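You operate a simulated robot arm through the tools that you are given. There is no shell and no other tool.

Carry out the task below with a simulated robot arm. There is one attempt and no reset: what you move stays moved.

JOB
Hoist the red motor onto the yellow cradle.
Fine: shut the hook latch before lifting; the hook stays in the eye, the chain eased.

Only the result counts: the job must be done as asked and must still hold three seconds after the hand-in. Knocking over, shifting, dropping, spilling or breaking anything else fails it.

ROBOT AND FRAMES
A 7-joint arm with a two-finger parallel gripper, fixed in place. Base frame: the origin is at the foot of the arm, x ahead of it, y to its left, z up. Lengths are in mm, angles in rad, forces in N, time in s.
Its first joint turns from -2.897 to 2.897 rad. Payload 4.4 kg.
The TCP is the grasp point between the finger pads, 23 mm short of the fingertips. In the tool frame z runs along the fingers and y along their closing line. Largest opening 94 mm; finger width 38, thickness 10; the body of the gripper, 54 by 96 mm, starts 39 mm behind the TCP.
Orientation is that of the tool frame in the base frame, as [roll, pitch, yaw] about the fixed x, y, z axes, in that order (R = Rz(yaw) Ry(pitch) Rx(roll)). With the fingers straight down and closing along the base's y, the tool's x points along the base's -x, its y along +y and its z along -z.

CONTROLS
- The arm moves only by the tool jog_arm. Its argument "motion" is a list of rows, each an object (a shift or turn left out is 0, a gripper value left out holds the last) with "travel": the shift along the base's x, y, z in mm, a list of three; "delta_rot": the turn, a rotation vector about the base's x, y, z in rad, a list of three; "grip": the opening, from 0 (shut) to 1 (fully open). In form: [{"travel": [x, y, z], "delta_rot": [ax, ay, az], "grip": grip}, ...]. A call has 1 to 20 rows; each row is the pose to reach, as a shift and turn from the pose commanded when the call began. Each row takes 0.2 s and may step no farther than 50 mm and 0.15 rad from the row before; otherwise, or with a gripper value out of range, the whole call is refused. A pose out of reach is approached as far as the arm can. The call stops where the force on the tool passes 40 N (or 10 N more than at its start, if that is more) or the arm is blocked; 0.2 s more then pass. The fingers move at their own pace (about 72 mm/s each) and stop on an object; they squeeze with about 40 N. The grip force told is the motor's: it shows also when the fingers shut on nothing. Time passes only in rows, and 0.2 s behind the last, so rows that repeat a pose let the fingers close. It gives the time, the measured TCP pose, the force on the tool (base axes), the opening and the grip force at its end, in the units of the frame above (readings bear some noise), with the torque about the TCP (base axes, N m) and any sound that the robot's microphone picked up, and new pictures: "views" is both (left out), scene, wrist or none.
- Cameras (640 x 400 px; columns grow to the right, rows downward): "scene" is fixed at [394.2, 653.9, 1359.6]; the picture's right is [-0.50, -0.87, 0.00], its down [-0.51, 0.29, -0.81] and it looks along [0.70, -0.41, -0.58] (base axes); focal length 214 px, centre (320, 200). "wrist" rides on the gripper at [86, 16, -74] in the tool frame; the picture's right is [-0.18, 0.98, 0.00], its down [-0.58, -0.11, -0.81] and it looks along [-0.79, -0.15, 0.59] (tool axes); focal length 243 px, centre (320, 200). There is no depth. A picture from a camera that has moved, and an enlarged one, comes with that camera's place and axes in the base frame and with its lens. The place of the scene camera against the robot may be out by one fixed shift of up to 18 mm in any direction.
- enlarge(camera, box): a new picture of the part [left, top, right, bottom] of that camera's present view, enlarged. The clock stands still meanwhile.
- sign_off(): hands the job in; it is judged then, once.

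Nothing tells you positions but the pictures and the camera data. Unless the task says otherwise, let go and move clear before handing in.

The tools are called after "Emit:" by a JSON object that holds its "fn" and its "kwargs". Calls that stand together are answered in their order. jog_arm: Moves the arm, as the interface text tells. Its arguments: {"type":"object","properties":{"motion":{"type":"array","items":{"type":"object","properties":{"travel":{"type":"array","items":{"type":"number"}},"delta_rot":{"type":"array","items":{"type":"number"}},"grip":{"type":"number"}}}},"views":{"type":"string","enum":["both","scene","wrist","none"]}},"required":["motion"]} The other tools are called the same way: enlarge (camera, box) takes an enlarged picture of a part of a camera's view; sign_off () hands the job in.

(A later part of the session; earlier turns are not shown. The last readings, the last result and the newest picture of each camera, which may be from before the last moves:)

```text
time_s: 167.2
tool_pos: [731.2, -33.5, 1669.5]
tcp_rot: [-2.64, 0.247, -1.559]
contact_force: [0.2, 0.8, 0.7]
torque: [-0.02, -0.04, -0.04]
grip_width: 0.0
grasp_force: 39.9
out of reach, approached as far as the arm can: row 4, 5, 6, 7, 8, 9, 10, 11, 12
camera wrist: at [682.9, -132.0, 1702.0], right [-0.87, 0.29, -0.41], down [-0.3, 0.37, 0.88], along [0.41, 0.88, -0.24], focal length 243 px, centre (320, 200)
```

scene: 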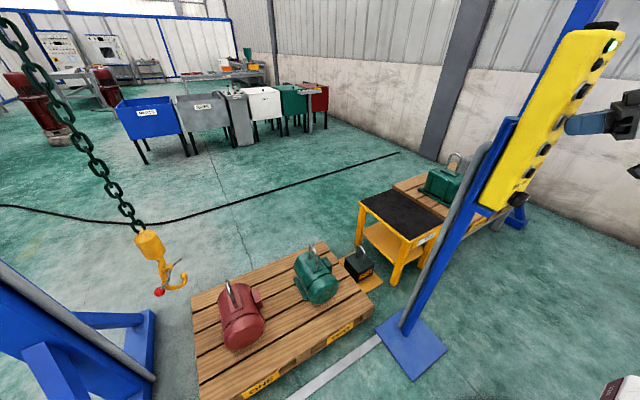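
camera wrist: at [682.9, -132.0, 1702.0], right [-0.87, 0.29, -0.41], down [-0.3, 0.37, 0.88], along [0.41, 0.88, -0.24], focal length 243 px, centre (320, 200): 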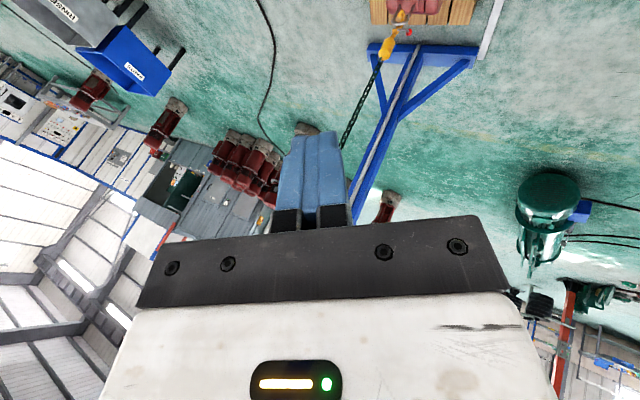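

Emit:
{"fn": "jog_arm", "kwargs": {"motion": [{"travel": [0, 5, 0], "delta_rot": [-0.0645, -0.0297, 0.1148]}, {"travel": [0, 10, 0], "delta_rot": [-0.1291, -0.0594, 0.2296]}, {"travel": [0, 20, 0], "delta_rot": [-0.1936, -0.0891, 0.3444]}, {"travel": [0, 35, 0], "delta_rot": [-0.2582, -0.1189, 0.4592]}, {"travel": [0, 60, 0], "delta_rot": [-0.3227, -0.1486, 0.574]}, {"travel": [0, 100, 0], "delta_rot": [-0.3227, -0.1486, 0.574]}, {"travel": [0, 140, 0], "delta_rot": [-0.3227, -0.1486, 0.574]}], "views": "wrist"}}

```text
time_s: 168.8
tool_pos: [735.7, 81.3, 1663.4]
tcp_rot: [-2.558, -0.044, -0.945]
contact_force: [0.9, 1.5, -0.9]
torque: [-0.03, 0.05, 0.02]
grip_width: 0.0
grasp_force: 40.3
out of reach, approached as far as the arm can: row 4, 5, 6, 7
camera wrist: at [741.6, -19.0, 1719.2], right [-0.76, -0.35, -0.55], down [-0.65, 0.29, 0.71], along [-0.09, 0.89, -0.45], focal length 243 px, centre (320, 200)
```

wrist: 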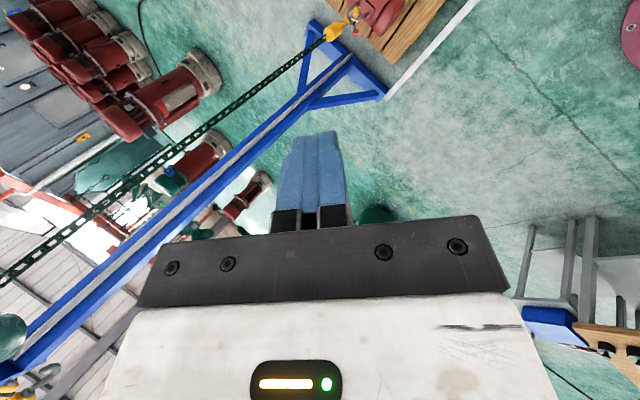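

Emit:
{"fn": "jog_arm", "kwargs": {"motion": [{"travel": [0, 0, 0], "delta_rot": [-0.0743, 0.0652, 0.0943]}, {"travel": [0, 10, 0], "delta_rot": [-0.1486, 0.1304, 0.1886]}, {"travel": [0, 25, 0], "delta_rot": [-0.2229, 0.1956, 0.2829]}, {"travel": [0, 40, 0], "delta_rot": [-0.2972, 0.2607, 0.3772]}, {"travel": [0, 60, 0], "delta_rot": [-0.3715, 0.3259, 0.4715]}, {"travel": [0, 85, 0], "delta_rot": [-0.4458, 0.3911, 0.5658]}, {"travel": [0, 110, 0], "delta_rot": [-0.4458, 0.3911, 0.5658]}], "views": "wrist"}}

```text
time_s: 170.3
tool_pos: [742.1, 182.2, 1689.9]
tcp_rot: [-2.932, 0.15, -0.334]
contact_force: [-0.4, 1.4, -0.1]
torque: [0.02, -0.02, 0.0]
grip_width: 0.0
grasp_force: 40.4
out of reach, approached as far as the arm can: row 1, 2, 3, 4, 5, 6, 7
camera wrist: at [822.3, 121.5, 1745.3], right [-0.52, -0.84, -0.17], down [-0.45, 0.09, 0.89], along [-0.73, 0.54, -0.42], focal length 243 px, centre (320, 200)
```

wrist: 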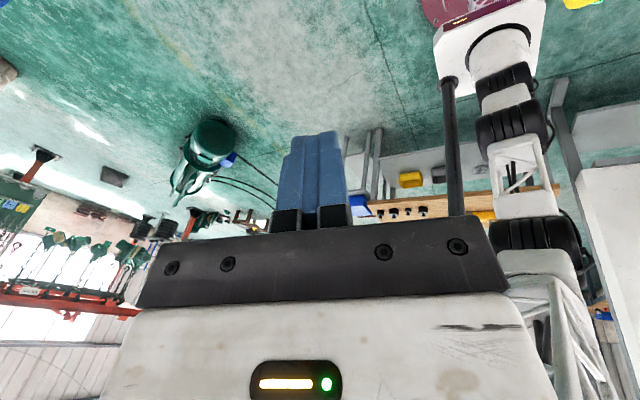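

I'm on the +y side now. I'll check that the commanded pose matches the actual one, with a null move, before heading out to the hook.

Emit:
{"fn": "jog_arm", "kwargs": {"motion": [{"travel": [0, 0, 0]}], "views": "none"}}

```text
time_s: 170.8
tool_pos: [742.2, 183.3, 1690.4]
tcp_rot: [-2.932, 0.15, -0.334]
contact_force: [-0.2, 0.1, -0.9]
torque: [0.02, -0.02, 0.01]
grip_width: 0.1
grasp_force: 40.3
```

Emit:
{"fn": "jog_arm", "kwargs": {"motion": [{"travel": [8, 31, -25]}, {"travel": [16, 62, -52]}, {"travel": [24, 93, -80]}, {"travel": [32, 124, -108]}, {"travel": [40, 155, -136]}, {"travel": [48, 186, -163]}, {"travel": [58, 217, -190]}], "views": "wrist"}}

Emit:
{"fn": "enlarge", "kwargs": {"camera": "scene", "box": [240, 0, 640, 4]}}

```text
time_s: 172.6
tool_pos: [770.3, 368.1, 1691.1]
tcp_rot: [-2.827, 0.051, -0.324]
contact_force: [0.3, -0.1, -0.3]
torque: [0.02, 0.06, 0.01]
grip_width: 0.0
grasp_force: 39.4
out of reach, approached as far as the arm can: row 2, 3, 6, 7
stopped in row 7: the arm was blocked; the commanded pose is now the measured one
camera wrist: at [843.2, 302.4, 1751.4], right [-0.49, -0.82, -0.29], down [-0.56, 0.03, 0.83], along [-0.67, 0.57, -0.47], focal length 243 px, centre (320, 200)
```

wrist: 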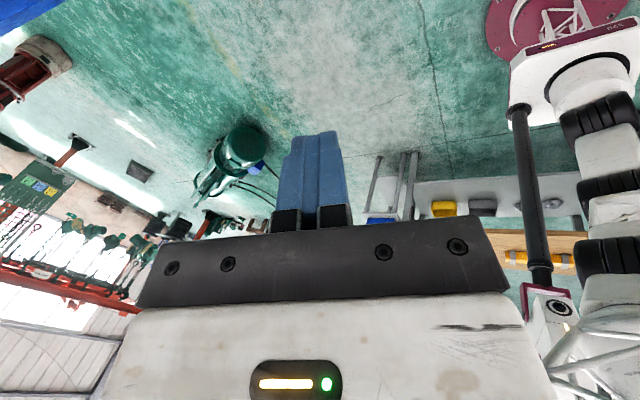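

```text
1.60 times, centred on (440, 2) of scene
camera zoom: at [394.2, 653.9, 1359.6], right [-0.5, -0.87, 0.0], down [-0.51, 0.29, -0.81], along [0.7, -0.41, -0.58], focal length 343 px, centre (128, 517)
```

zoom: 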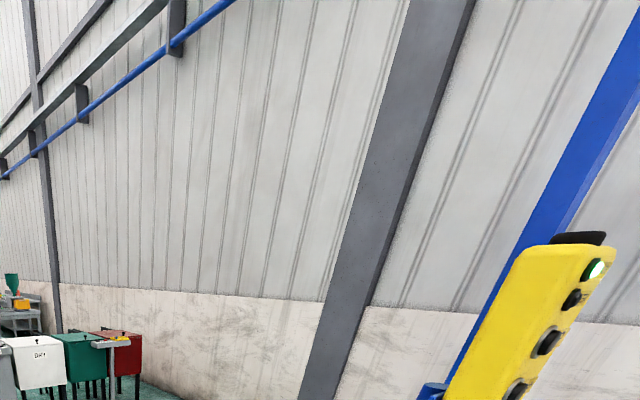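

The arm refuses to go lower because the wrist is twisted sideways. I'll straighten the tool into the arm's plane, pointing outward and down, and then continue.

Emit:
{"fn": "jog_arm", "kwargs": {"motion": [{"delta_rot": [-0.0401, -0.0689, 0.1052]}, {"delta_rot": [-0.0803, -0.1378, 0.2104]}, {"delta_rot": [-0.1204, -0.2067, 0.3156]}, {"delta_rot": [-0.1605, -0.2756, 0.4209]}, {"delta_rot": [-0.2006, -0.3445, 0.5261]}, {"delta_rot": [-0.2408, -0.4134, 0.6313]}, {"delta_rot": [-0.2809, -0.4823, 0.7365]}, {"delta_rot": [-0.2809, -0.4823, 0.7365]}], "views": "wrist"}}

```text
time_s: 174.3
tool_pos: [785.9, 323.7, 1702.1]
tcp_rot: [-2.926, -0.414, 0.488]
contact_force: [0.1, -0.4, 0.4]
torque: [-0.02, 0.02, -0.02]
grip_width: 0.0
grasp_force: 39.8
out of reach, approached as far as the arm can: row 1, 2, 3, 4, 5, 6, 7, 8
camera wrist: at [847.4, 319.7, 1799.2], right [0.38, -0.89, -0.27], down [-0.73, -0.46, 0.51], along [-0.57, 0.0, -0.82], focal length 243 px, centre (320, 200)
```

wrist: 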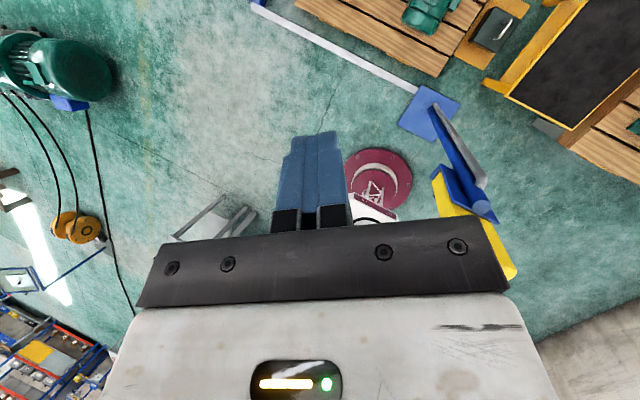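

Emit:
{"fn": "jog_arm", "kwargs": {"motion": [{"travel": [0, 0, 0]}], "views": "none"}}

Emit:
{"fn": "jog_arm", "kwargs": {"motion": [{"travel": [30, 15, -30]}, {"travel": [60, 30, -60]}, {"travel": [90, 45, -90]}], "views": "none"}}

```text
time_s: 174.8
tool_pos: [787.7, 324.8, 1701.4]
tcp_rot: [-2.928, -0.412, 0.489]
contact_force: [-0.9, 0.1, 0.3]
torque: [0.02, 0.0, 0.02]
grip_width: 0.0
grasp_force: 40.0
```

```text
time_s: 175.6
tool_pos: [875.0, 368.2, 1613.2]
tcp_rot: [-2.917, -0.414, 0.49]
contact_force: [-0.9, -0.1, 1.5]
torque: [0.02, -0.01, -0.01]
grip_width: 0.0
grasp_force: 39.9
```

The arm moves freely now with the tool in the arm's plane. I'm heading down and out towards the hook in stages.

Emit:
{"fn": "jog_arm", "kwargs": {"motion": [{"travel": [3, 16, -42], "delta_rot": [0.019, -0.03, 0.007]}, {"travel": [6, 32, -84], "delta_rot": [0.037, -0.06, 0.014]}, {"travel": [9, 48, -126], "delta_rot": [0.056, -0.09, 0.021]}, {"travel": [12, 64, -168], "delta_rot": [0.075, -0.12, 0.028]}, {"travel": [15, 80, -210], "delta_rot": [0.094, -0.15, 0.035]}, {"travel": [18, 96, -252], "delta_rot": [0.112, -0.18, 0.042]}, {"travel": [21, 112, -294], "delta_rot": [0.131, -0.21, 0.05]}, {"travel": [24, 128, -336], "delta_rot": [0.15, -0.24, 0.057]}, {"travel": [27, 144, -378], "delta_rot": [0.168, -0.27, 0.064]}], "views": "both"}}

```text
time_s: 177.6
tool_pos: [901.8, 511.8, 1236.0]
tcp_rot: [-2.91, -0.73, 0.544]
contact_force: [-1.2, 0.2, 1.3]
torque: [-0.06, 0.03, 0.01]
grip_width: 0.0
grasp_force: 39.8
camera wrist: at [934.6, 493.2, 1343.3], right [0.51, -0.81, -0.29], down [-0.79, -0.57, 0.21], along [-0.34, 0.12, -0.93], focal length 243 px, centre (320, 200)
```

scene: 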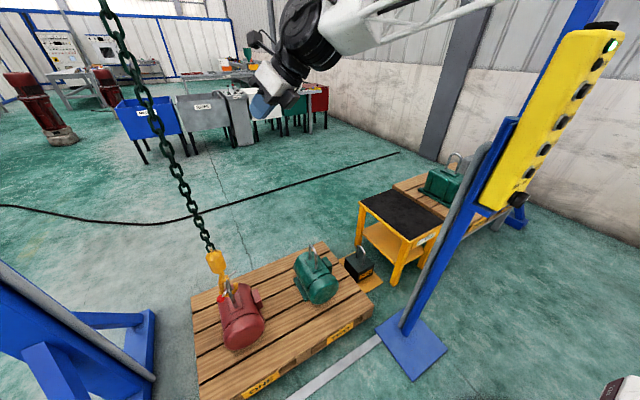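
wrist: 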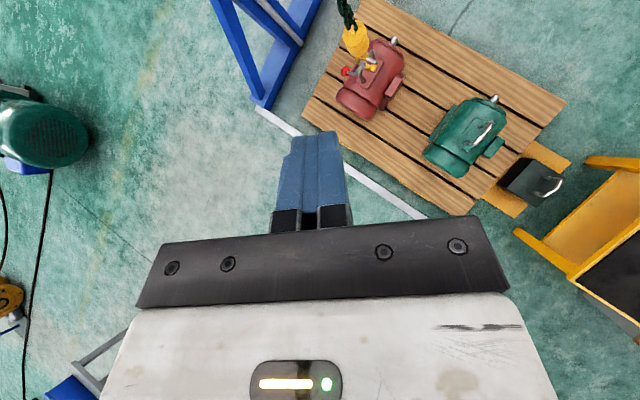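

The arm is in view and the wrist camera sees the hook from above. I'll zoom in to fix the ball's position in the robot's frame.

Emit:
{"fn": "enlarge", "kwargs": {"camera": "wrist", "box": [320, 10, 430, 100]}}

```text
4.44 times, centred on (375, 55) of wrist
camera zoom: at [934.6, 493.2, 1343.3], right [0.51, -0.81, -0.29], down [-0.79, -0.57, 0.21], along [-0.34, 0.12, -0.93], focal length 1078 px, centre (76, 844)
```

zoom: 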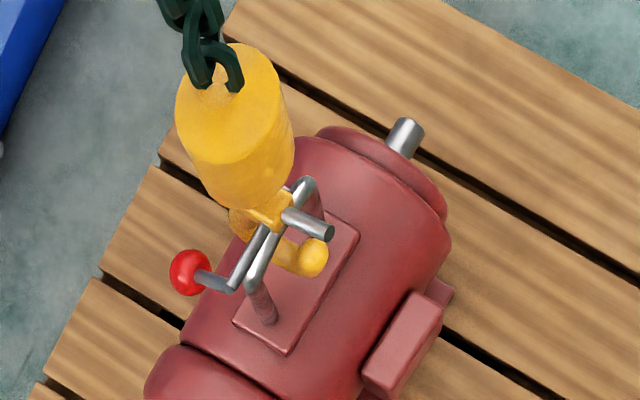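

Both cameras agree: the ball is at about (1040, 767, 472) and pivots about (y 719, z 517). I'm coming down to a point short of the ball, with the tool pointing outward and 35° down.

Emit:
{"fn": "jog_arm", "kwargs": {"motion": [{"travel": [2, 12, -46], "delta_rot": [0, -0.0212, -0.0064]}, {"travel": [4, 24, -92], "delta_rot": [0, -0.0424, -0.0128]}, {"travel": [6, 36, -138], "delta_rot": [0, -0.0636, -0.0192]}, {"travel": [8, 48, -184], "delta_rot": [0, -0.0848, -0.0256]}, {"travel": [10, 60, -230], "delta_rot": [0, -0.106, -0.032]}, {"travel": [13, 72, -276], "delta_rot": [0, -0.1272, -0.0384]}, {"travel": [15, 84, -322], "delta_rot": [0, -0.1485, -0.0449]}, {"travel": [17, 96, -368], "delta_rot": [0, -0.1697, -0.0513]}, {"travel": [19, 108, -414], "delta_rot": [0, -0.1909, -0.0577]}, {"travel": [21, 120, -460], "delta_rot": [0, -0.2121, -0.0641]}, {"travel": [24, 132, -506], "delta_rot": [0, -0.2333, -0.0705]}, {"travel": [26, 143, -550], "delta_rot": [0, -0.2545, -0.0769]}, {"travel": [28, 153, -586], "delta_rot": [0, -0.2757, -0.0833]}], "views": "both"}}

```text
time_s: 180.3
tool_pos: [931.8, 668.2, 648.7]
tcp_rot: [-3.14, -0.961, 0.635]
contact_force: [0.0, 0.3, 1.5]
torque: [-0.05, 0.1, 0.01]
grip_width: 0.0
grasp_force: 39.6
camera wrist: at [930.8, 647.1, 761.5], right [0.5, -0.85, -0.15], down [-0.86, -0.5, -0.02], along [-0.06, 0.14, -0.99], focal length 243 px, centre (320, 200)
```

scene: 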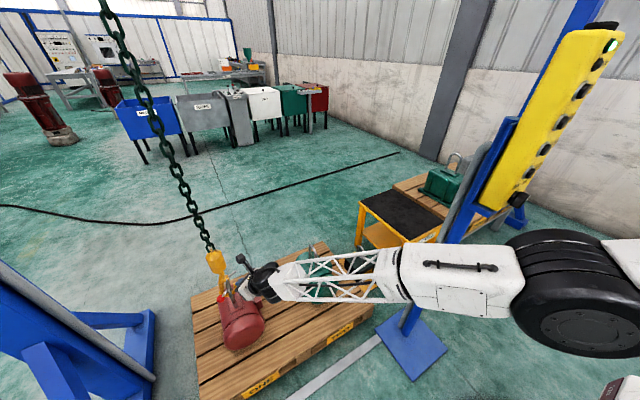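
wrist: 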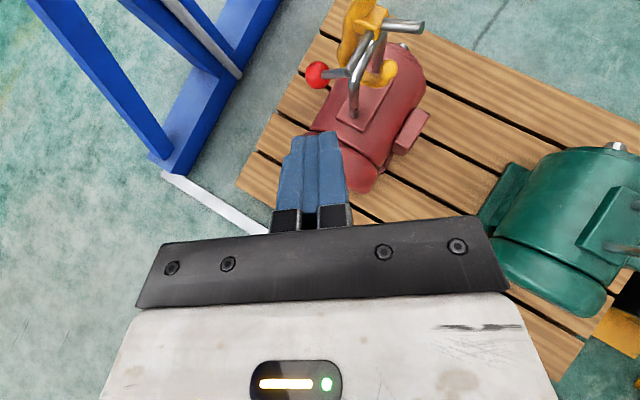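

Three rays now agree on the ball at (1040, 767, 476). I'll open the fingers slightly to make a small fork, drop below ball height, and stop short of it to check.

Emit:
{"fn": "jog_arm", "kwargs": {"motion": [{"travel": [1, 4, -45], "grip": 0.19}, {"travel": [2, 8, -90], "grip": 0.19}, {"travel": [3, 12, -135], "grip": 0.19}, {"travel": [4, 15, -180], "grip": 0.19}, {"travel": [5, 18, -222], "grip": 0.19}, {"travel": [25, 33, -222], "grip": 0.19}, {"travel": [45, 48, -222], "grip": 0.19}], "views": "both"}}

Emit:
{"fn": "enlarge", "kwargs": {"camera": "scene", "box": [200, 260, 270, 320]}}

```text
time_s: 181.9
tool_pos: [974.6, 713.7, 426.3]
tcp_rot: [3.136, -0.956, 0.634]
contact_force: [0.3, -1.0, 0.0]
torque: [-0.01, -0.03, 0.0]
grip_width: 17.8
grasp_force: 0.1
out of reach, approached as far as the arm can: row 3, 5
camera wrist: at [976.0, 694.2, 539.1], right [0.49, -0.86, -0.15], down [-0.87, -0.5, -0.01], along [-0.06, 0.13, -0.99], focal length 243 px, centre (320, 200)
```

scene: 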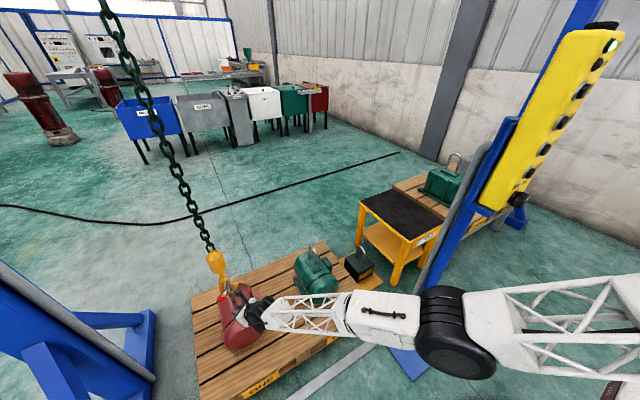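
wrist: 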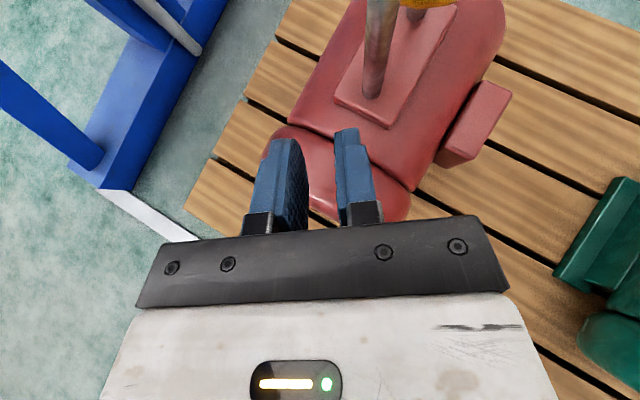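

```text
6.67 times, centred on (235, 290) of scene
camera zoom: at [394.2, 653.9, 1359.6], right [-0.5, -0.87, 0.0], down [-0.51, 0.29, -0.81], along [0.7, -0.41, -0.58], focal length 1430 px, centre (887, -400)
```

zoom: 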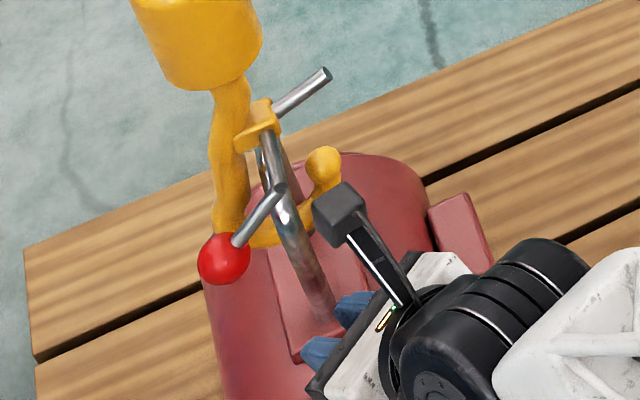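

The camera arm on top of the hand would hit the lever in this orientation. I'll back off and roll the hand 90° so the camera is clear on the outer side, with the fingers closed as a flat pad.

Emit:
{"fn": "jog_arm", "kwargs": {"motion": [{"travel": [-25, -20, 15], "grip": 0}, {"travel": [-50, -40, 35], "grip": 0}, {"travel": [-50, -40, 45], "delta_rot": [-0.0943, -0.0694, 0.0818], "grip": 0}, {"travel": [-50, -40, 45], "delta_rot": [-0.1885, -0.1389, 0.1636], "grip": 0}, {"travel": [-50, -40, 45], "delta_rot": [-0.2828, -0.2083, 0.2453], "grip": 0}, {"travel": [-50, -40, 45], "delta_rot": [-0.377, -0.2777, 0.3271], "grip": 0}, {"travel": [-50, -40, 45], "delta_rot": [-0.4712, -0.3471, 0.4089], "grip": 0}, {"travel": [-50, -40, 45], "delta_rot": [-0.5655, -0.4166, 0.4907], "grip": 0}, {"travel": [-50, -40, 45], "delta_rot": [-0.6597, -0.486, 0.5725], "grip": 0}, {"travel": [-50, -40, 45], "delta_rot": [-0.754, -0.5554, 0.6543], "grip": 0}, {"travel": [-50, -40, 45], "delta_rot": [-0.8482, -0.6248, 0.736], "grip": 0}, {"travel": [-50, -40, 45], "delta_rot": [-0.9425, -0.6943, 0.8178], "grip": 0}, {"travel": [-50, -40, 45], "delta_rot": [-1.0367, -0.7637, 0.8996], "grip": 0}], "views": "both"}}

Emit:
{"fn": "enlarge", "kwargs": {"camera": "scene", "box": [200, 260, 270, 320]}}

```text
time_s: 184.8
tool_pos: [923.8, 675.1, 471.7]
tcp_rot: [2.183, 0.009, 2.197]
contact_force: [0.6, 0.8, -0.6]
torque: [-0.01, 0.01, 0.0]
grip_width: 0.0
grasp_force: 39.5
out of reach, approached as far as the arm can: row 2
camera wrist: at [832.2, 715.8, 526.6], right [0.56, 0.19, 0.81], down [-0.25, -0.89, 0.38], along [0.79, -0.41, -0.46], focal length 243 px, centre (320, 200)
```

scene: 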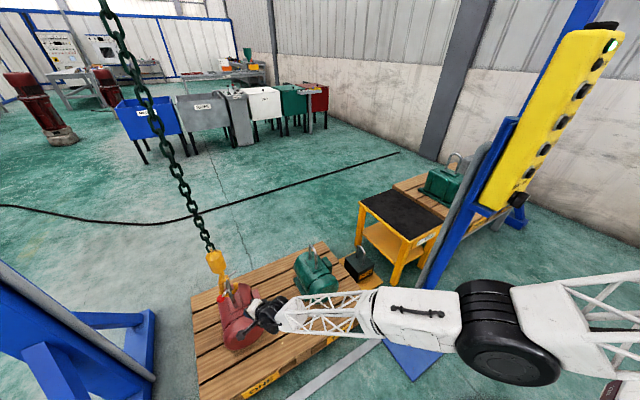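
wrist: 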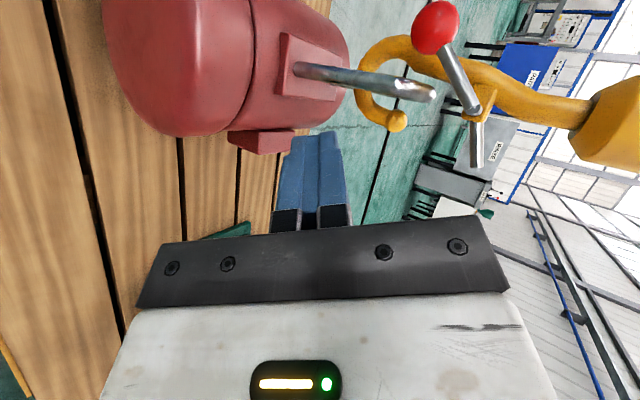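

```text
6.67 times, centred on (235, 290) of scene
camera zoom: at [394.2, 653.9, 1359.6], right [-0.5, -0.87, 0.0], down [-0.51, 0.29, -0.81], along [0.7, -0.41, -0.58], focal length 1430 px, centre (887, -400)
```

zoom: 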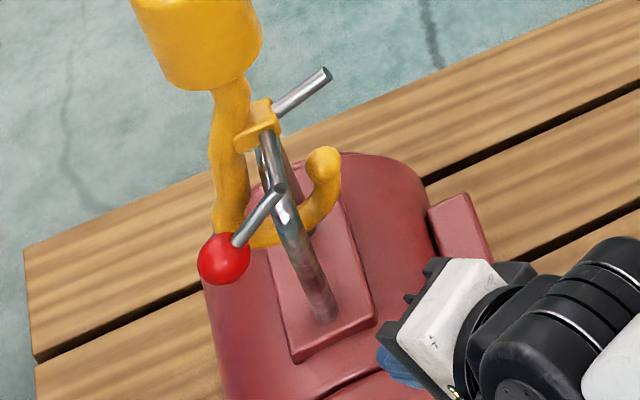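

The camera now looks straight at the engaged hook, and the lever path is clear. I'm moving the closed fingers under the ball.

Emit:
{"fn": "jog_arm", "kwargs": {"motion": [{"travel": [8, 10, -30]}, {"travel": [20, 24, -47]}, {"travel": [45, 42, -47]}, {"travel": [68, 62, -47]}, {"travel": [91, 81, -47]}], "views": "both"}}

Emit:
{"fn": "enlarge", "kwargs": {"camera": "scene", "box": [200, 260, 270, 320]}}

```text
time_s: 185.9
tool_pos: [1017.3, 754.6, 423.6]
tcp_rot: [2.183, 0.0, 2.205]
contact_force: [0.1, 0.1, 0.5]
torque: [-0.01, -0.01, 0.03]
grip_width: 0.1
grasp_force: 39.6
out of reach, approached as far as the arm can: row 1
camera wrist: at [924.3, 793.5, 479.1], right [0.56, 0.19, 0.81], down [-0.24, -0.9, 0.37], along [0.79, -0.4, -0.46], focal length 243 px, centre (320, 200)
```

scene: 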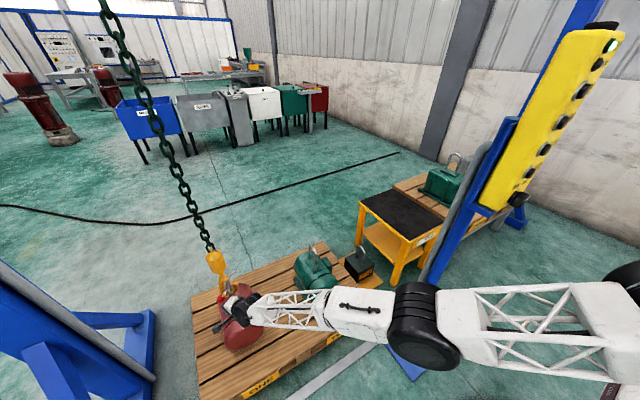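
wrist: 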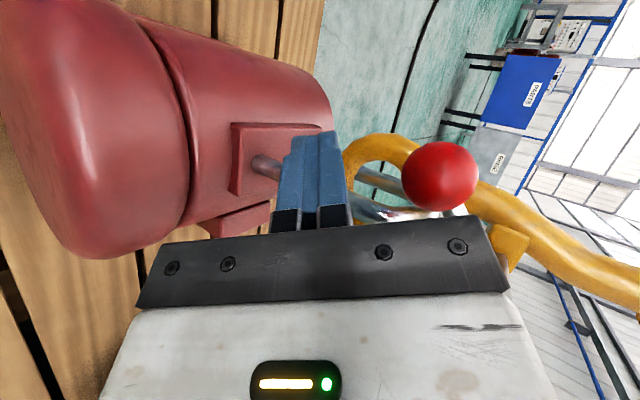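

```text
6.67 times, centred on (235, 290) of scene
camera zoom: at [394.2, 653.9, 1359.6], right [-0.5, -0.87, 0.0], down [-0.51, 0.29, -0.81], along [0.7, -0.41, -0.58], focal length 1430 px, centre (887, -400)
```

zoom: 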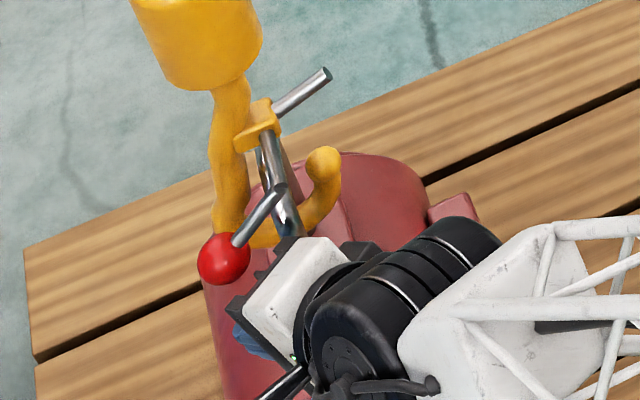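

The fingers are under the ball with about 30 mm of gap. I'll raise slowly to touch it, then follow its arc upward.

Emit:
{"fn": "jog_arm", "kwargs": {"motion": [{"travel": [0, 0, 12]}, {"travel": [0, 0, 24]}, {"travel": [0, 0, 34]}, {"travel": [0, 4, 41]}, {"travel": [0, 8, 48]}, {"travel": [0, 11, 54]}], "views": "wrist"}}

Emit:
{"fn": "enlarge", "kwargs": {"camera": "scene", "box": [200, 260, 270, 320]}}

```text
time_s: 187.3
tool_pos: [1017.1, 765.3, 478.4]
tcp_rot: [2.18, 0.0, 2.205]
contact_force: [-0.7, 0.3, -1.7]
torque: [0.02, 0.01, 0.02]
grip_width: 0.0
grasp_force: 39.8
camera wrist: at [924.2, 804.2, 532.9], right [0.56, 0.18, 0.81], down [-0.24, -0.9, 0.37], along [0.79, -0.4, -0.46], focal length 243 px, centre (320, 200)
```

wrist: 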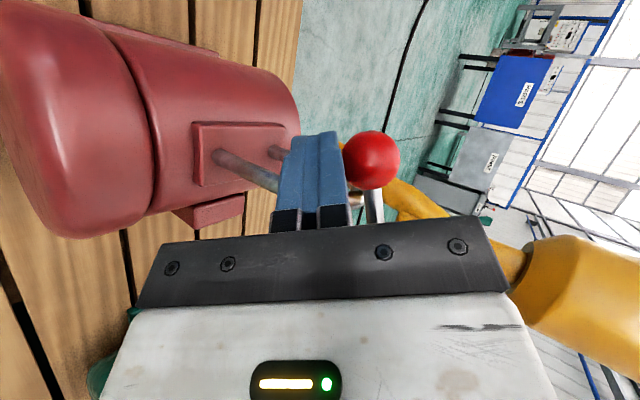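

```text
6.67 times, centred on (235, 290) of scene
camera zoom: at [394.2, 653.9, 1359.6], right [-0.5, -0.87, 0.0], down [-0.51, 0.29, -0.81], along [0.7, -0.41, -0.58], focal length 1430 px, centre (887, -400)
```

zoom: 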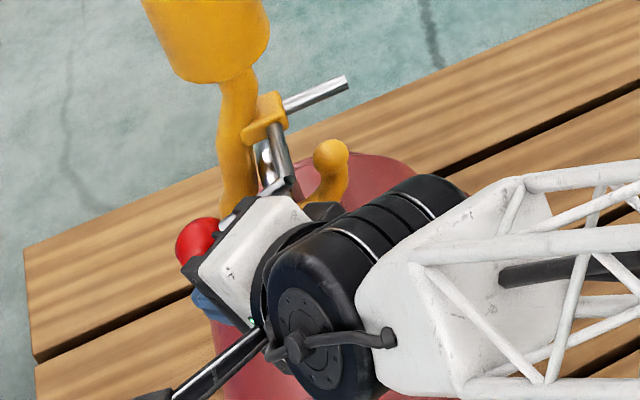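

Contact made: the gate is starting to swing closed with very little force. I'll keep following the arc.

Emit:
{"fn": "jog_arm", "kwargs": {"motion": [{"travel": [0, 2, 8]}, {"travel": [0, 4, 16]}, {"travel": [0, 5, 24]}, {"travel": [0, 4, 32]}, {"travel": [0, 2, 41]}], "views": "wrist"}}

Emit:
{"fn": "enlarge", "kwargs": {"camera": "scene", "box": [200, 250, 270, 310]}}

```text
time_s: 188.6
tool_pos: [1017.7, 767.6, 518.8]
tcp_rot: [2.18, -0.001, 2.203]
contact_force: [-0.1, -0.4, 0.1]
torque: [-0.01, -0.03, -0.02]
grip_width: 0.2
grasp_force: 40.2
camera wrist: at [923.9, 806.4, 573.9], right [0.56, 0.18, 0.81], down [-0.24, -0.9, 0.37], along [0.79, -0.4, -0.46], focal length 243 px, centre (320, 200)
```

wrist: 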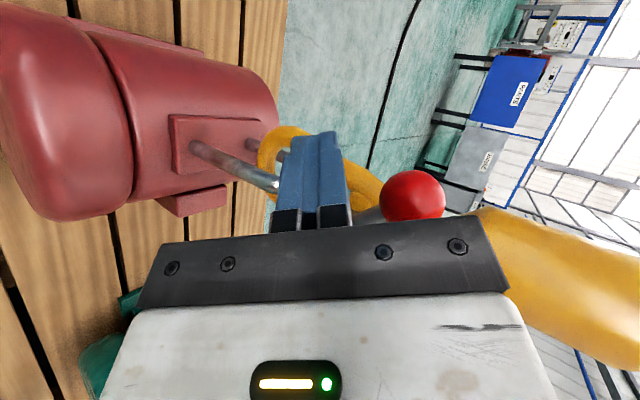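

```text
6.67 times, centred on (235, 280) of scene
camera zoom: at [394.2, 653.9, 1359.6], right [-0.5, -0.87, 0.0], down [-0.51, 0.29, -0.81], along [0.7, -0.41, -0.58], focal length 1430 px, centre (887, -333)
```

zoom: 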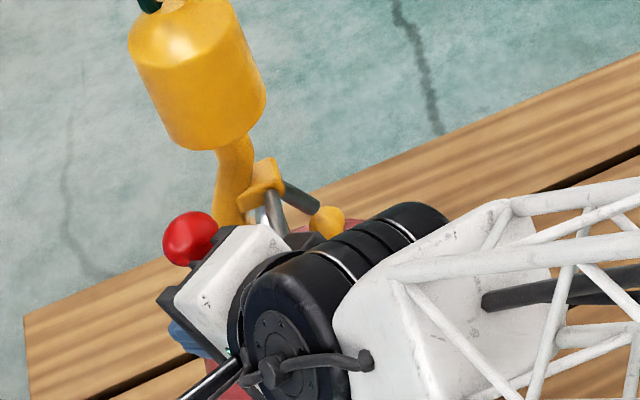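

The ball has snapped up off the fingers by itself and the gate now points at the hook tip, so the latch looks shut. I'll lower and back the arm away to confirm.

Emit:
{"fn": "jog_arm", "kwargs": {"motion": [{"travel": [0, 0, -20]}, {"travel": [0, 0, -45]}, {"travel": [-25, -18, -55]}, {"travel": [-55, -42, -55]}, {"travel": [-90, -70, -45]}], "views": "wrist"}}

Emit:
{"fn": "enlarge", "kwargs": {"camera": "wrist", "box": [300, 0, 520, 140]}}

Emit:
{"fn": "enlarge", "kwargs": {"camera": "scene", "box": [205, 260, 250, 310]}}

```text
time_s: 189.8
tool_pos: [925.8, 697.8, 475.9]
tcp_rot: [2.181, -0.001, 2.205]
contact_force: [0.3, 1.0, 0.3]
torque: [0.01, 0.01, -0.01]
grip_width: 0.0
grasp_force: 39.8
camera wrist: at [832.7, 736.7, 530.8], right [0.56, 0.18, 0.81], down [-0.24, -0.9, 0.37], along [0.79, -0.4, -0.46], focal length 243 px, centre (320, 200)
```

wrist: 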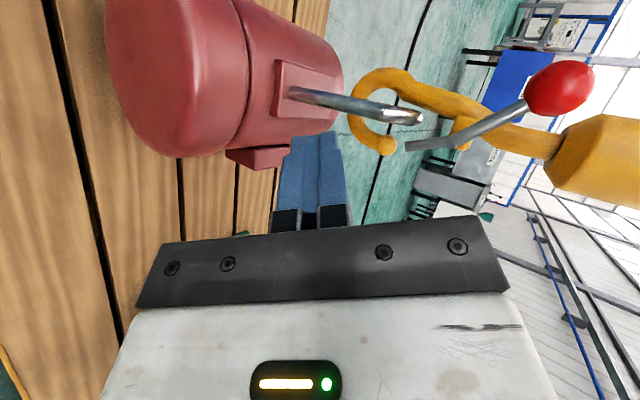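

```text
2.86 times, centred on (410, 70) of wrist
camera zoom: at [832.7, 736.7, 530.8], right [0.56, 0.18, 0.81], down [-0.24, -0.9, 0.37], along [0.79, -0.4, -0.46], focal length 693 px, centre (63, 571)
```

zoom: 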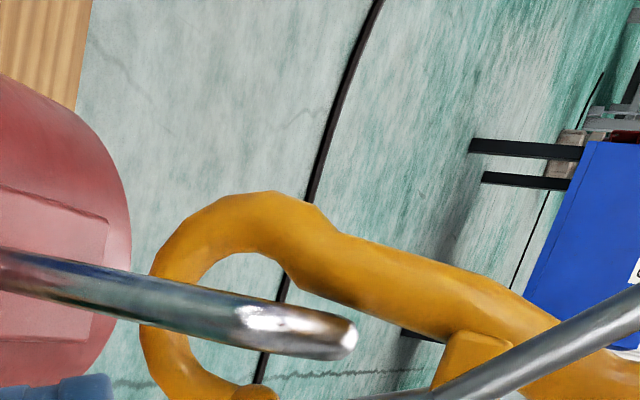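

```text
8.00 times, centred on (228, 285) of scene
camera zoom: at [394.2, 653.9, 1359.6], right [-0.5, -0.87, 0.0], down [-0.51, 0.29, -0.81], along [0.7, -0.41, -0.58], focal length 1716 px, centre (1060, -480)
```

zoom: 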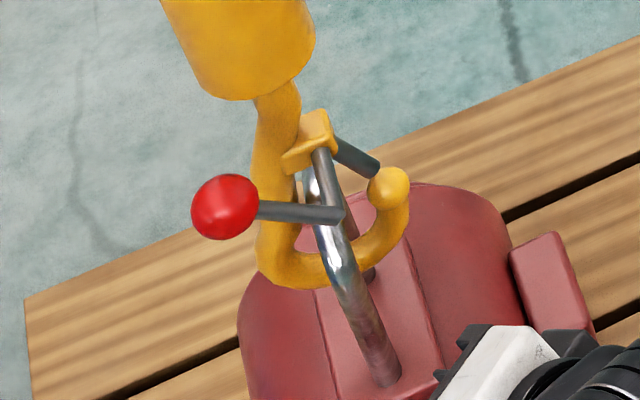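

Confirmed: the gate bridges from the shank to the tip and the bar is inside the closed hook. The latch is shut before lifting. Now I'll bring the arm back to the pendant along the known path, rolling back and rising first.

Emit:
{"fn": "jog_arm", "kwargs": {"motion": [{"travel": [-10, -10, 15]}, {"travel": [-10, -15, 35], "delta_rot": [0.0943, 0.0694, -0.0818]}, {"travel": [-10, -20, 55], "delta_rot": [0.1885, 0.1389, -0.1636]}, {"travel": [-10, -25, 75], "delta_rot": [0.2828, 0.2083, -0.2453]}, {"travel": [-10, -30, 95], "delta_rot": [0.377, 0.2777, -0.3271]}, {"travel": [-10, -35, 115], "delta_rot": [0.4712, 0.3471, -0.4089]}, {"travel": [-10, -40, 135], "delta_rot": [0.5655, 0.4166, -0.4907]}, {"travel": [-10, -45, 155], "delta_rot": [0.6597, 0.486, -0.5725]}, {"travel": [-10, -50, 175], "delta_rot": [0.754, 0.5554, -0.6543]}, {"travel": [-10, -55, 195], "delta_rot": [0.8482, 0.6248, -0.736]}, {"travel": [-10, -60, 215], "delta_rot": [0.9425, 0.6943, -0.8178]}, {"travel": [-10, -62, 235], "delta_rot": [1.0367, 0.7637, -0.8996]}], "views": "wrist"}}

```text
time_s: 192.3
tool_pos: [915.6, 634.8, 709.1]
tcp_rot: [-3.14, -0.958, 0.632]
contact_force: [0.5, -0.5, -0.4]
torque: [0.03, -0.04, -0.04]
grip_width: 0.0
grasp_force: 40.4
camera wrist: at [916.6, 615.3, 821.5], right [0.5, -0.85, -0.15], down [-0.87, -0.5, -0.01], along [-0.07, 0.14, -0.99], focal length 243 px, centre (320, 200)
```

wrist: 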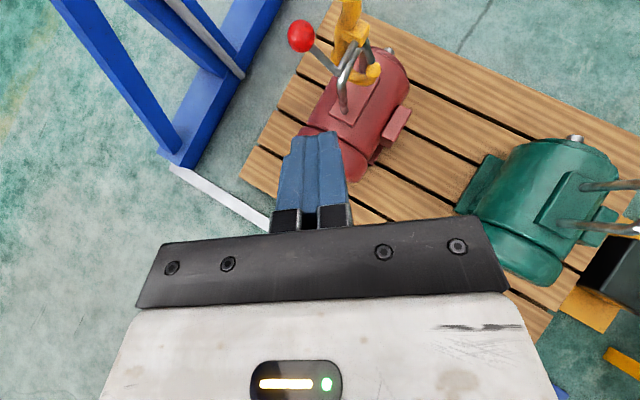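

Emit:
{"fn": "jog_arm", "kwargs": {"motion": [{"travel": [-1, -10, 44], "delta_rot": [0, 0.023, 0.007]}, {"travel": [-2, -20, 88], "delta_rot": [0, 0.046, 0.014]}, {"travel": [-3, -30, 132], "delta_rot": [0, 0.069, 0.021]}, {"travel": [-4, -41, 176], "delta_rot": [0, 0.092, 0.028]}, {"travel": [-6, -51, 220], "delta_rot": [0, 0.115, 0.035]}, {"travel": [-7, -61, 264], "delta_rot": [0, 0.138, 0.042]}, {"travel": [-8, -72, 308], "delta_rot": [0, 0.161, 0.049]}, {"travel": [-9, -82, 352], "delta_rot": [0, 0.184, 0.056]}, {"travel": [-10, -92, 396], "delta_rot": [0, 0.207, 0.063]}, {"travel": [-12, -102, 440], "delta_rot": [0, 0.23, 0.07]}, {"travel": [-13, -113, 484], "delta_rot": [0, 0.253, 0.077]}, {"travel": [-14, -123, 527], "delta_rot": [0, 0.2757, 0.0833]}, {"travel": [-17, -140, 572], "delta_rot": [-0.021, 0.309, 0.075]}, {"travel": [-21, -158, 617], "delta_rot": [-0.042, 0.343, 0.067]}, {"travel": [-24, -176, 662], "delta_rot": [-0.063, 0.377, 0.059]}, {"travel": [-27, -194, 707], "delta_rot": [-0.084, 0.411, 0.051]}, {"travel": [-31, -212, 752], "delta_rot": [-0.105, 0.444, 0.043]}, {"travel": [-34, -230, 797], "delta_rot": [-0.126, 0.478, 0.035]}, {"travel": [-37, -248, 842], "delta_rot": [-0.147, 0.512, 0.027]}, {"travel": [-41, -267, 885], "delta_rot": [-0.168, 0.546, 0.019]}], "views": "wrist"}}

```text
time_s: 196.6
tool_pos: [877.3, 366.6, 1594.1]
tcp_rot: [-2.926, -0.411, 0.519]
contact_force: [0.6, -0.7, -0.2]
torque: [0.02, 0.05, 0.01]
grip_width: 0.0
grasp_force: 40.3
camera wrist: at [937.6, 364.4, 1691.3], right [0.4, -0.88, -0.27], down [-0.71, -0.48, 0.51], along [-0.58, -0.02, -0.82], focal length 243 px, centre (320, 200)
```

wrist: 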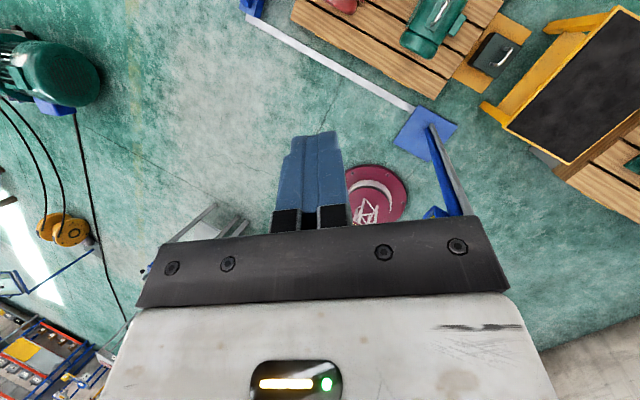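

Emit:
{"fn": "jog_arm", "kwargs": {"motion": [{"travel": [-15, -41, 10], "delta_rot": [-0.019, 0.008, 0.018]}, {"travel": [-31, -81, 19], "delta_rot": [-0.037, 0.016, 0.036]}, {"travel": [-47, -122, 27], "delta_rot": [-0.056, 0.024, 0.054]}, {"travel": [-63, -162, 35], "delta_rot": [-0.074, 0.032, 0.072]}, {"travel": [-79, -203, 43], "delta_rot": [-0.093, 0.04, 0.089]}, {"travel": [-95, -243, 51], "delta_rot": [-0.111, 0.048, 0.107]}, {"travel": [-111, -284, 59], "delta_rot": [-0.13, 0.056, 0.125]}, {"travel": [-127, -325, 67], "delta_rot": [-0.148, 0.064, 0.143]}, {"travel": [-142, -365, 75], "delta_rot": [-0.167, 0.072, 0.161]}], "views": "wrist"}}

```text
time_s: 198.6
tool_pos: [733.0, 4.3, 1669.7]
tcp_rot: [-3.037, -0.257, 0.717]
contact_force: [0.0, -1.1, -1.3]
torque: [0.04, 0.03, 0.06]
grip_width: 0.1
grasp_force: 39.9
out of reach, approached as far as the arm can: row 4
camera wrist: at [798.6, 28.8, 1760.8], right [0.53, -0.84, -0.15], down [-0.6, -0.49, 0.64], along [-0.61, -0.25, -0.75], focal length 243 px, centre (320, 200)
```

wrist: 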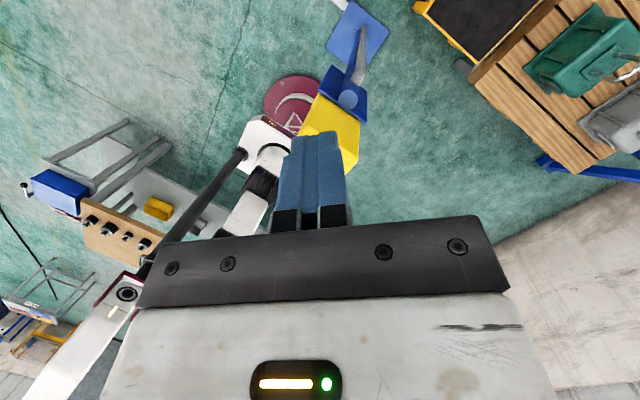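

I'm exactly at the earlier crossing pose. I'll repeat the same roll and retract sequence that worked before.

Emit:
{"fn": "jog_arm", "kwargs": {"motion": [{"delta_rot": [0.0164, 0.036, -0.1374]}, {"delta_rot": [0.0328, 0.072, -0.2748]}, {"delta_rot": [0.0493, 0.108, -0.4123]}, {"delta_rot": [0.0657, 0.144, -0.5497]}, {"delta_rot": [0.0821, 0.18, -0.6871]}, {"delta_rot": [0.0985, 0.216, -0.8245]}, {"delta_rot": [0.1149, 0.252, -0.962]}, {"delta_rot": [0.1313, 0.288, -1.0994]}, {"delta_rot": [0.1478, 0.324, -1.2368]}, {"delta_rot": [0.1642, 0.36, -1.3742]}, {"delta_rot": [0.1806, 0.396, -1.5117]}, {"delta_rot": [0.197, 0.432, -1.6491]}], "views": "none"}}

Emit:
{"fn": "jog_arm", "kwargs": {"motion": [{"travel": [-11, -13, -6], "delta_rot": [0.0323, 0.0035, -0.1373]}, {"travel": [-22, -26, -12], "delta_rot": [0.0647, 0.0071, -0.2746]}, {"travel": [-33, -39, -18], "delta_rot": [0.097, 0.0106, -0.412]}, {"travel": [-44, -52, -24], "delta_rot": [0.1294, 0.0141, -0.5493]}, {"travel": [-55, -65, -30], "delta_rot": [0.1617, 0.0176, -0.6866]}, {"travel": [-66, -78, -36], "delta_rot": [0.1941, 0.0212, -0.8239]}, {"travel": [-77, -91, -42], "delta_rot": [0.2264, 0.0247, -0.9612]}, {"travel": [-88, -104, -48], "delta_rot": [0.2588, 0.0282, -1.0986]}, {"travel": [-99, -117, -54], "delta_rot": [0.2911, 0.0317, -1.2359]}, {"travel": [-110, -130, -60], "delta_rot": [0.3235, 0.0353, -1.3732]}, {"travel": [-121, -143, -66], "delta_rot": [0.3558, 0.0388, -1.5105]}, {"travel": [-132, -155, -70], "delta_rot": [0.3882, 0.0423, -1.6478]}], "views": "wrist"}}

```text
time_s: 201.2
tool_pos: [734.5, 3.8, 1669.5]
tcp_rot: [-2.917, 0.15, -0.972]
contact_force: [-0.9, 0.2, -0.4]
torque: [0.0, -0.01, 0.01]
grip_width: 0.0
grasp_force: 40.2
```

```text
time_s: 203.8
tool_pos: [601.5, -152.5, 1598.3]
tcp_rot: [-3.051, 0.483, -2.676]
contact_force: [2.8, 0.0, -1.9]
torque: [0.09, 0.09, 0.02]
grip_width: 0.1
grasp_force: 40.2
camera wrist: at [493.1, -182.0, 1622.1], right [-0.26, 0.97, 0.01], down [0.14, 0.03, 0.99], along [0.96, 0.26, -0.14], focal length 243 px, centre (320, 200)
```

wrist: 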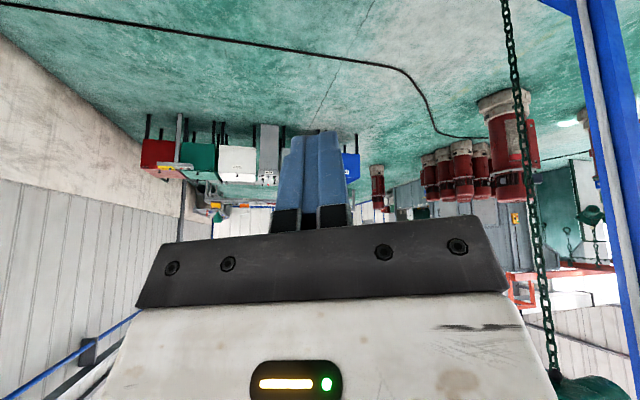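

Emit:
{"fn": "jog_arm", "kwargs": {"motion": [{"travel": [-40, 4, -15]}, {"travel": [-80, 8, -35]}, {"travel": [-120, 12, -55]}, {"travel": [-150, 15, -80]}], "views": "none"}}

Emit:
{"fn": "jog_arm", "kwargs": {"motion": [{"travel": [0, 6, -27], "delta_rot": [0.0398, -0.0709, -0.0028]}, {"travel": [0, 16, -54], "delta_rot": [0.0796, -0.1417, -0.0056]}, {"travel": [0, 28, -81], "delta_rot": [0.1193, -0.2126, -0.0084]}, {"travel": [0, 40, -109], "delta_rot": [0.1591, -0.2835, -0.0112]}, {"travel": [0, 54, -136], "delta_rot": [0.1989, -0.3543, -0.0141]}, {"travel": [0, 68, -163], "delta_rot": [0.2387, -0.4252, -0.0169]}, {"travel": [2, 82, -190], "delta_rot": [0.2784, -0.4961, -0.0197]}, {"travel": [6, 96, -218], "delta_rot": [0.3182, -0.5669, -0.0225]}, {"travel": [12, 106, -245], "delta_rot": [0.358, -0.6378, -0.0253]}], "views": "wrist"}}

```text
time_s: 204.8
tool_pos: [451.0, -136.3, 1518.9]
tcp_rot: [-3.042, 0.477, -2.676]
contact_force: [0.6, 0.2, 0.8]
torque: [0.03, -0.02, 0.0]
grip_width: 0.0
grasp_force: 39.9
```

```text
time_s: 206.8
tool_pos: [464.0, -30.8, 1274.4]
tcp_rot: [3.138, 1.205, -2.783]
contact_force: [-0.1, 0.6, -0.5]
torque: [-0.02, 0.01, -0.03]
grip_width: 0.0
grasp_force: 40.0
camera wrist: at [364.3, -50.9, 1219.3], right [-0.29, 0.94, 0.17], down [-0.47, -0.3, 0.83], along [0.83, 0.16, 0.53], focal length 243 px, centre (320, 200)
```

wrist: 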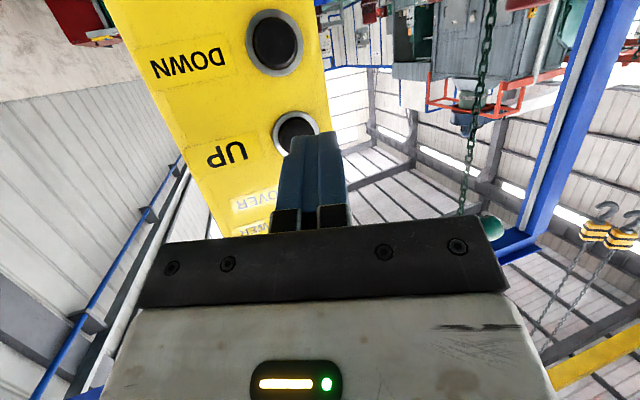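

I'm back in front of UP. Before lifting I'll check that the hook and latch are unchanged.

Emit:
{"fn": "enlarge", "kwargs": {"camera": "scene", "box": [205, 260, 250, 310]}}

Emit:
{"fn": "enlarge", "kwargs": {"camera": "scene", "box": [170, 200, 460, 380]}}

```text
8.00 times, centred on (228, 285) of scene
camera zoom: at [394.2, 653.9, 1359.6], right [-0.5, -0.87, 0.0], down [-0.51, 0.29, -0.81], along [0.7, -0.41, -0.58], focal length 1716 px, centre (1060, -480)
```

zoom: 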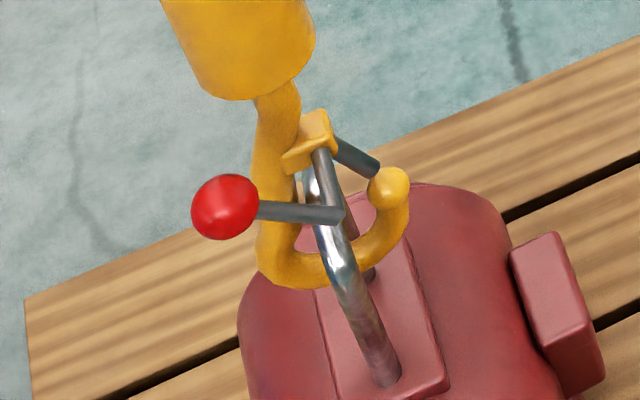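

```text
2.21 times, centred on (315, 290) of scene
camera zoom: at [394.2, 653.9, 1359.6], right [-0.5, -0.87, 0.0], down [-0.51, 0.29, -0.81], along [0.7, -0.41, -0.58], focal length 473 px, centre (331, 1)
```

zoom: 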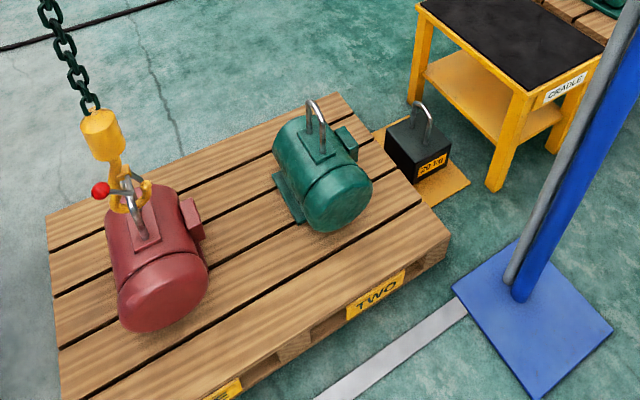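

The latch is still shut and everything is in place. I'll start the lift with a short UP press to take up the slack and watch the load.

Emit:
{"fn": "jog_arm", "kwargs": {"motion": [{"travel": [20, 0, -2]}, {"travel": [40, 0, -2]}, {"travel": [54, 0, -2]}, {"travel": [54, 0, -2]}, {"travel": [54, 0, -2]}, {"travel": [54, 0, -2]}, {"travel": [54, 0, -2]}, {"travel": [54, 0, -2]}, {"travel": [40, 0, -2]}, {"travel": [40, 0, -2]}, {"travel": [40, 0, -2]}, {"travel": [40, 0, -2]}, {"travel": [40, 0, -2]}], "views": "scene"}}

Emit:
{"fn": "enlarge", "kwargs": {"camera": "scene", "box": [180, 230, 290, 370]}}

```text
time_s: 209.6
tool_pos: [504.0, -29.8, 1273.0]
tcp_rot: [3.134, 1.205, -2.785]
contact_force: [-0.3, -0.3, -0.1]
torque: [0.03, 0.04, 0.01]
grip_width: 0.0
grasp_force: 40.1
```

scene: 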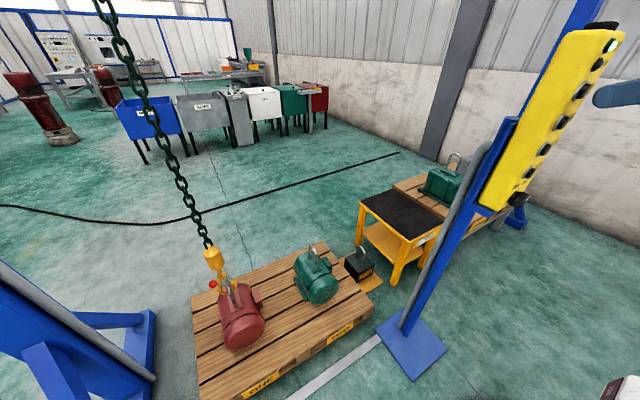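

```text
2.86 times, centred on (235, 300) of scene
camera zoom: at [394.2, 653.9, 1359.6], right [-0.5, -0.87, 0.0], down [-0.51, 0.29, -0.81], along [0.7, -0.41, -0.58], focal length 613 px, centre (563, -86)
```

zoom: 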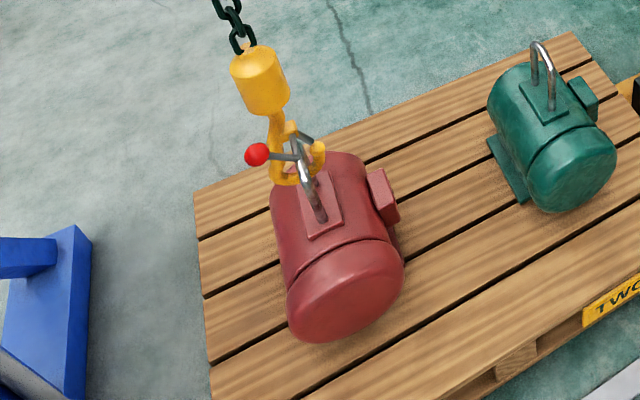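

Emit:
{"fn": "jog_arm", "kwargs": {"motion": [{"travel": [14, 0, 0]}, {"travel": [14, 0, 0]}, {"travel": [14, 0, 0]}, {"travel": [14, 0, 0]}, {"travel": [14, 0, 0]}, {"travel": [14, 0, 0]}, {"travel": [14, 0, 0]}, {"travel": [0, 0, 0]}, {"travel": [0, 0, 0]}, {"travel": [0, 0, 0]}, {"travel": [0, 0, 0]}, {"travel": [0, 0, 0]}], "views": "none"}}

Emit:
{"fn": "enlarge", "kwargs": {"camera": "scene", "box": [180, 230, 290, 370]}}

Emit:
{"fn": "enlarge", "kwargs": {"camera": "scene", "box": [540, 10, 640, 110]}}

```text
time_s: 212.2
tool_pos: [503.9, -30.4, 1272.4]
tcp_rot: [3.134, 1.204, -2.786]
contact_force: [-0.4, 0.9, -0.3]
torque: [0.04, 0.0, -0.03]
grip_width: 0.0
grasp_force: 40.3
```

```text
2.86 times, centred on (235, 300) of scene
camera zoom: at [394.2, 653.9, 1359.6], right [-0.5, -0.87, 0.0], down [-0.51, 0.29, -0.81], along [0.7, -0.41, -0.58], focal length 613 px, centre (563, -86)
```

zoom: 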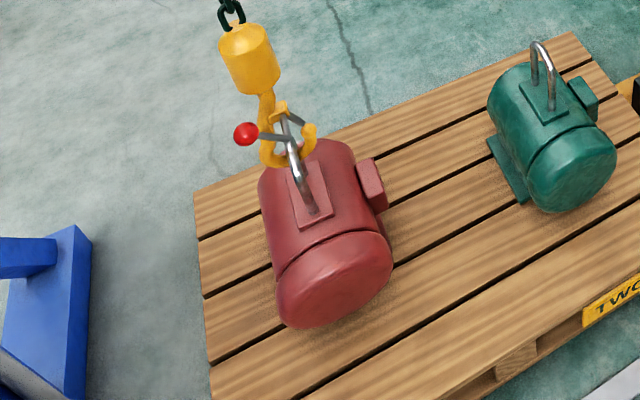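

```text
4.00 times, centred on (590, 60) of scene
camera zoom: at [394.2, 653.9, 1359.6], right [-0.5, -0.87, 0.0], down [-0.51, 0.29, -0.81], along [0.7, -0.41, -0.58], focal length 858 px, centre (-760, 760)
```

zoom: 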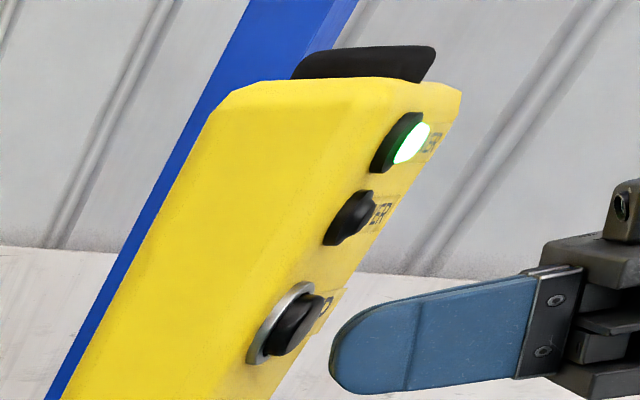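

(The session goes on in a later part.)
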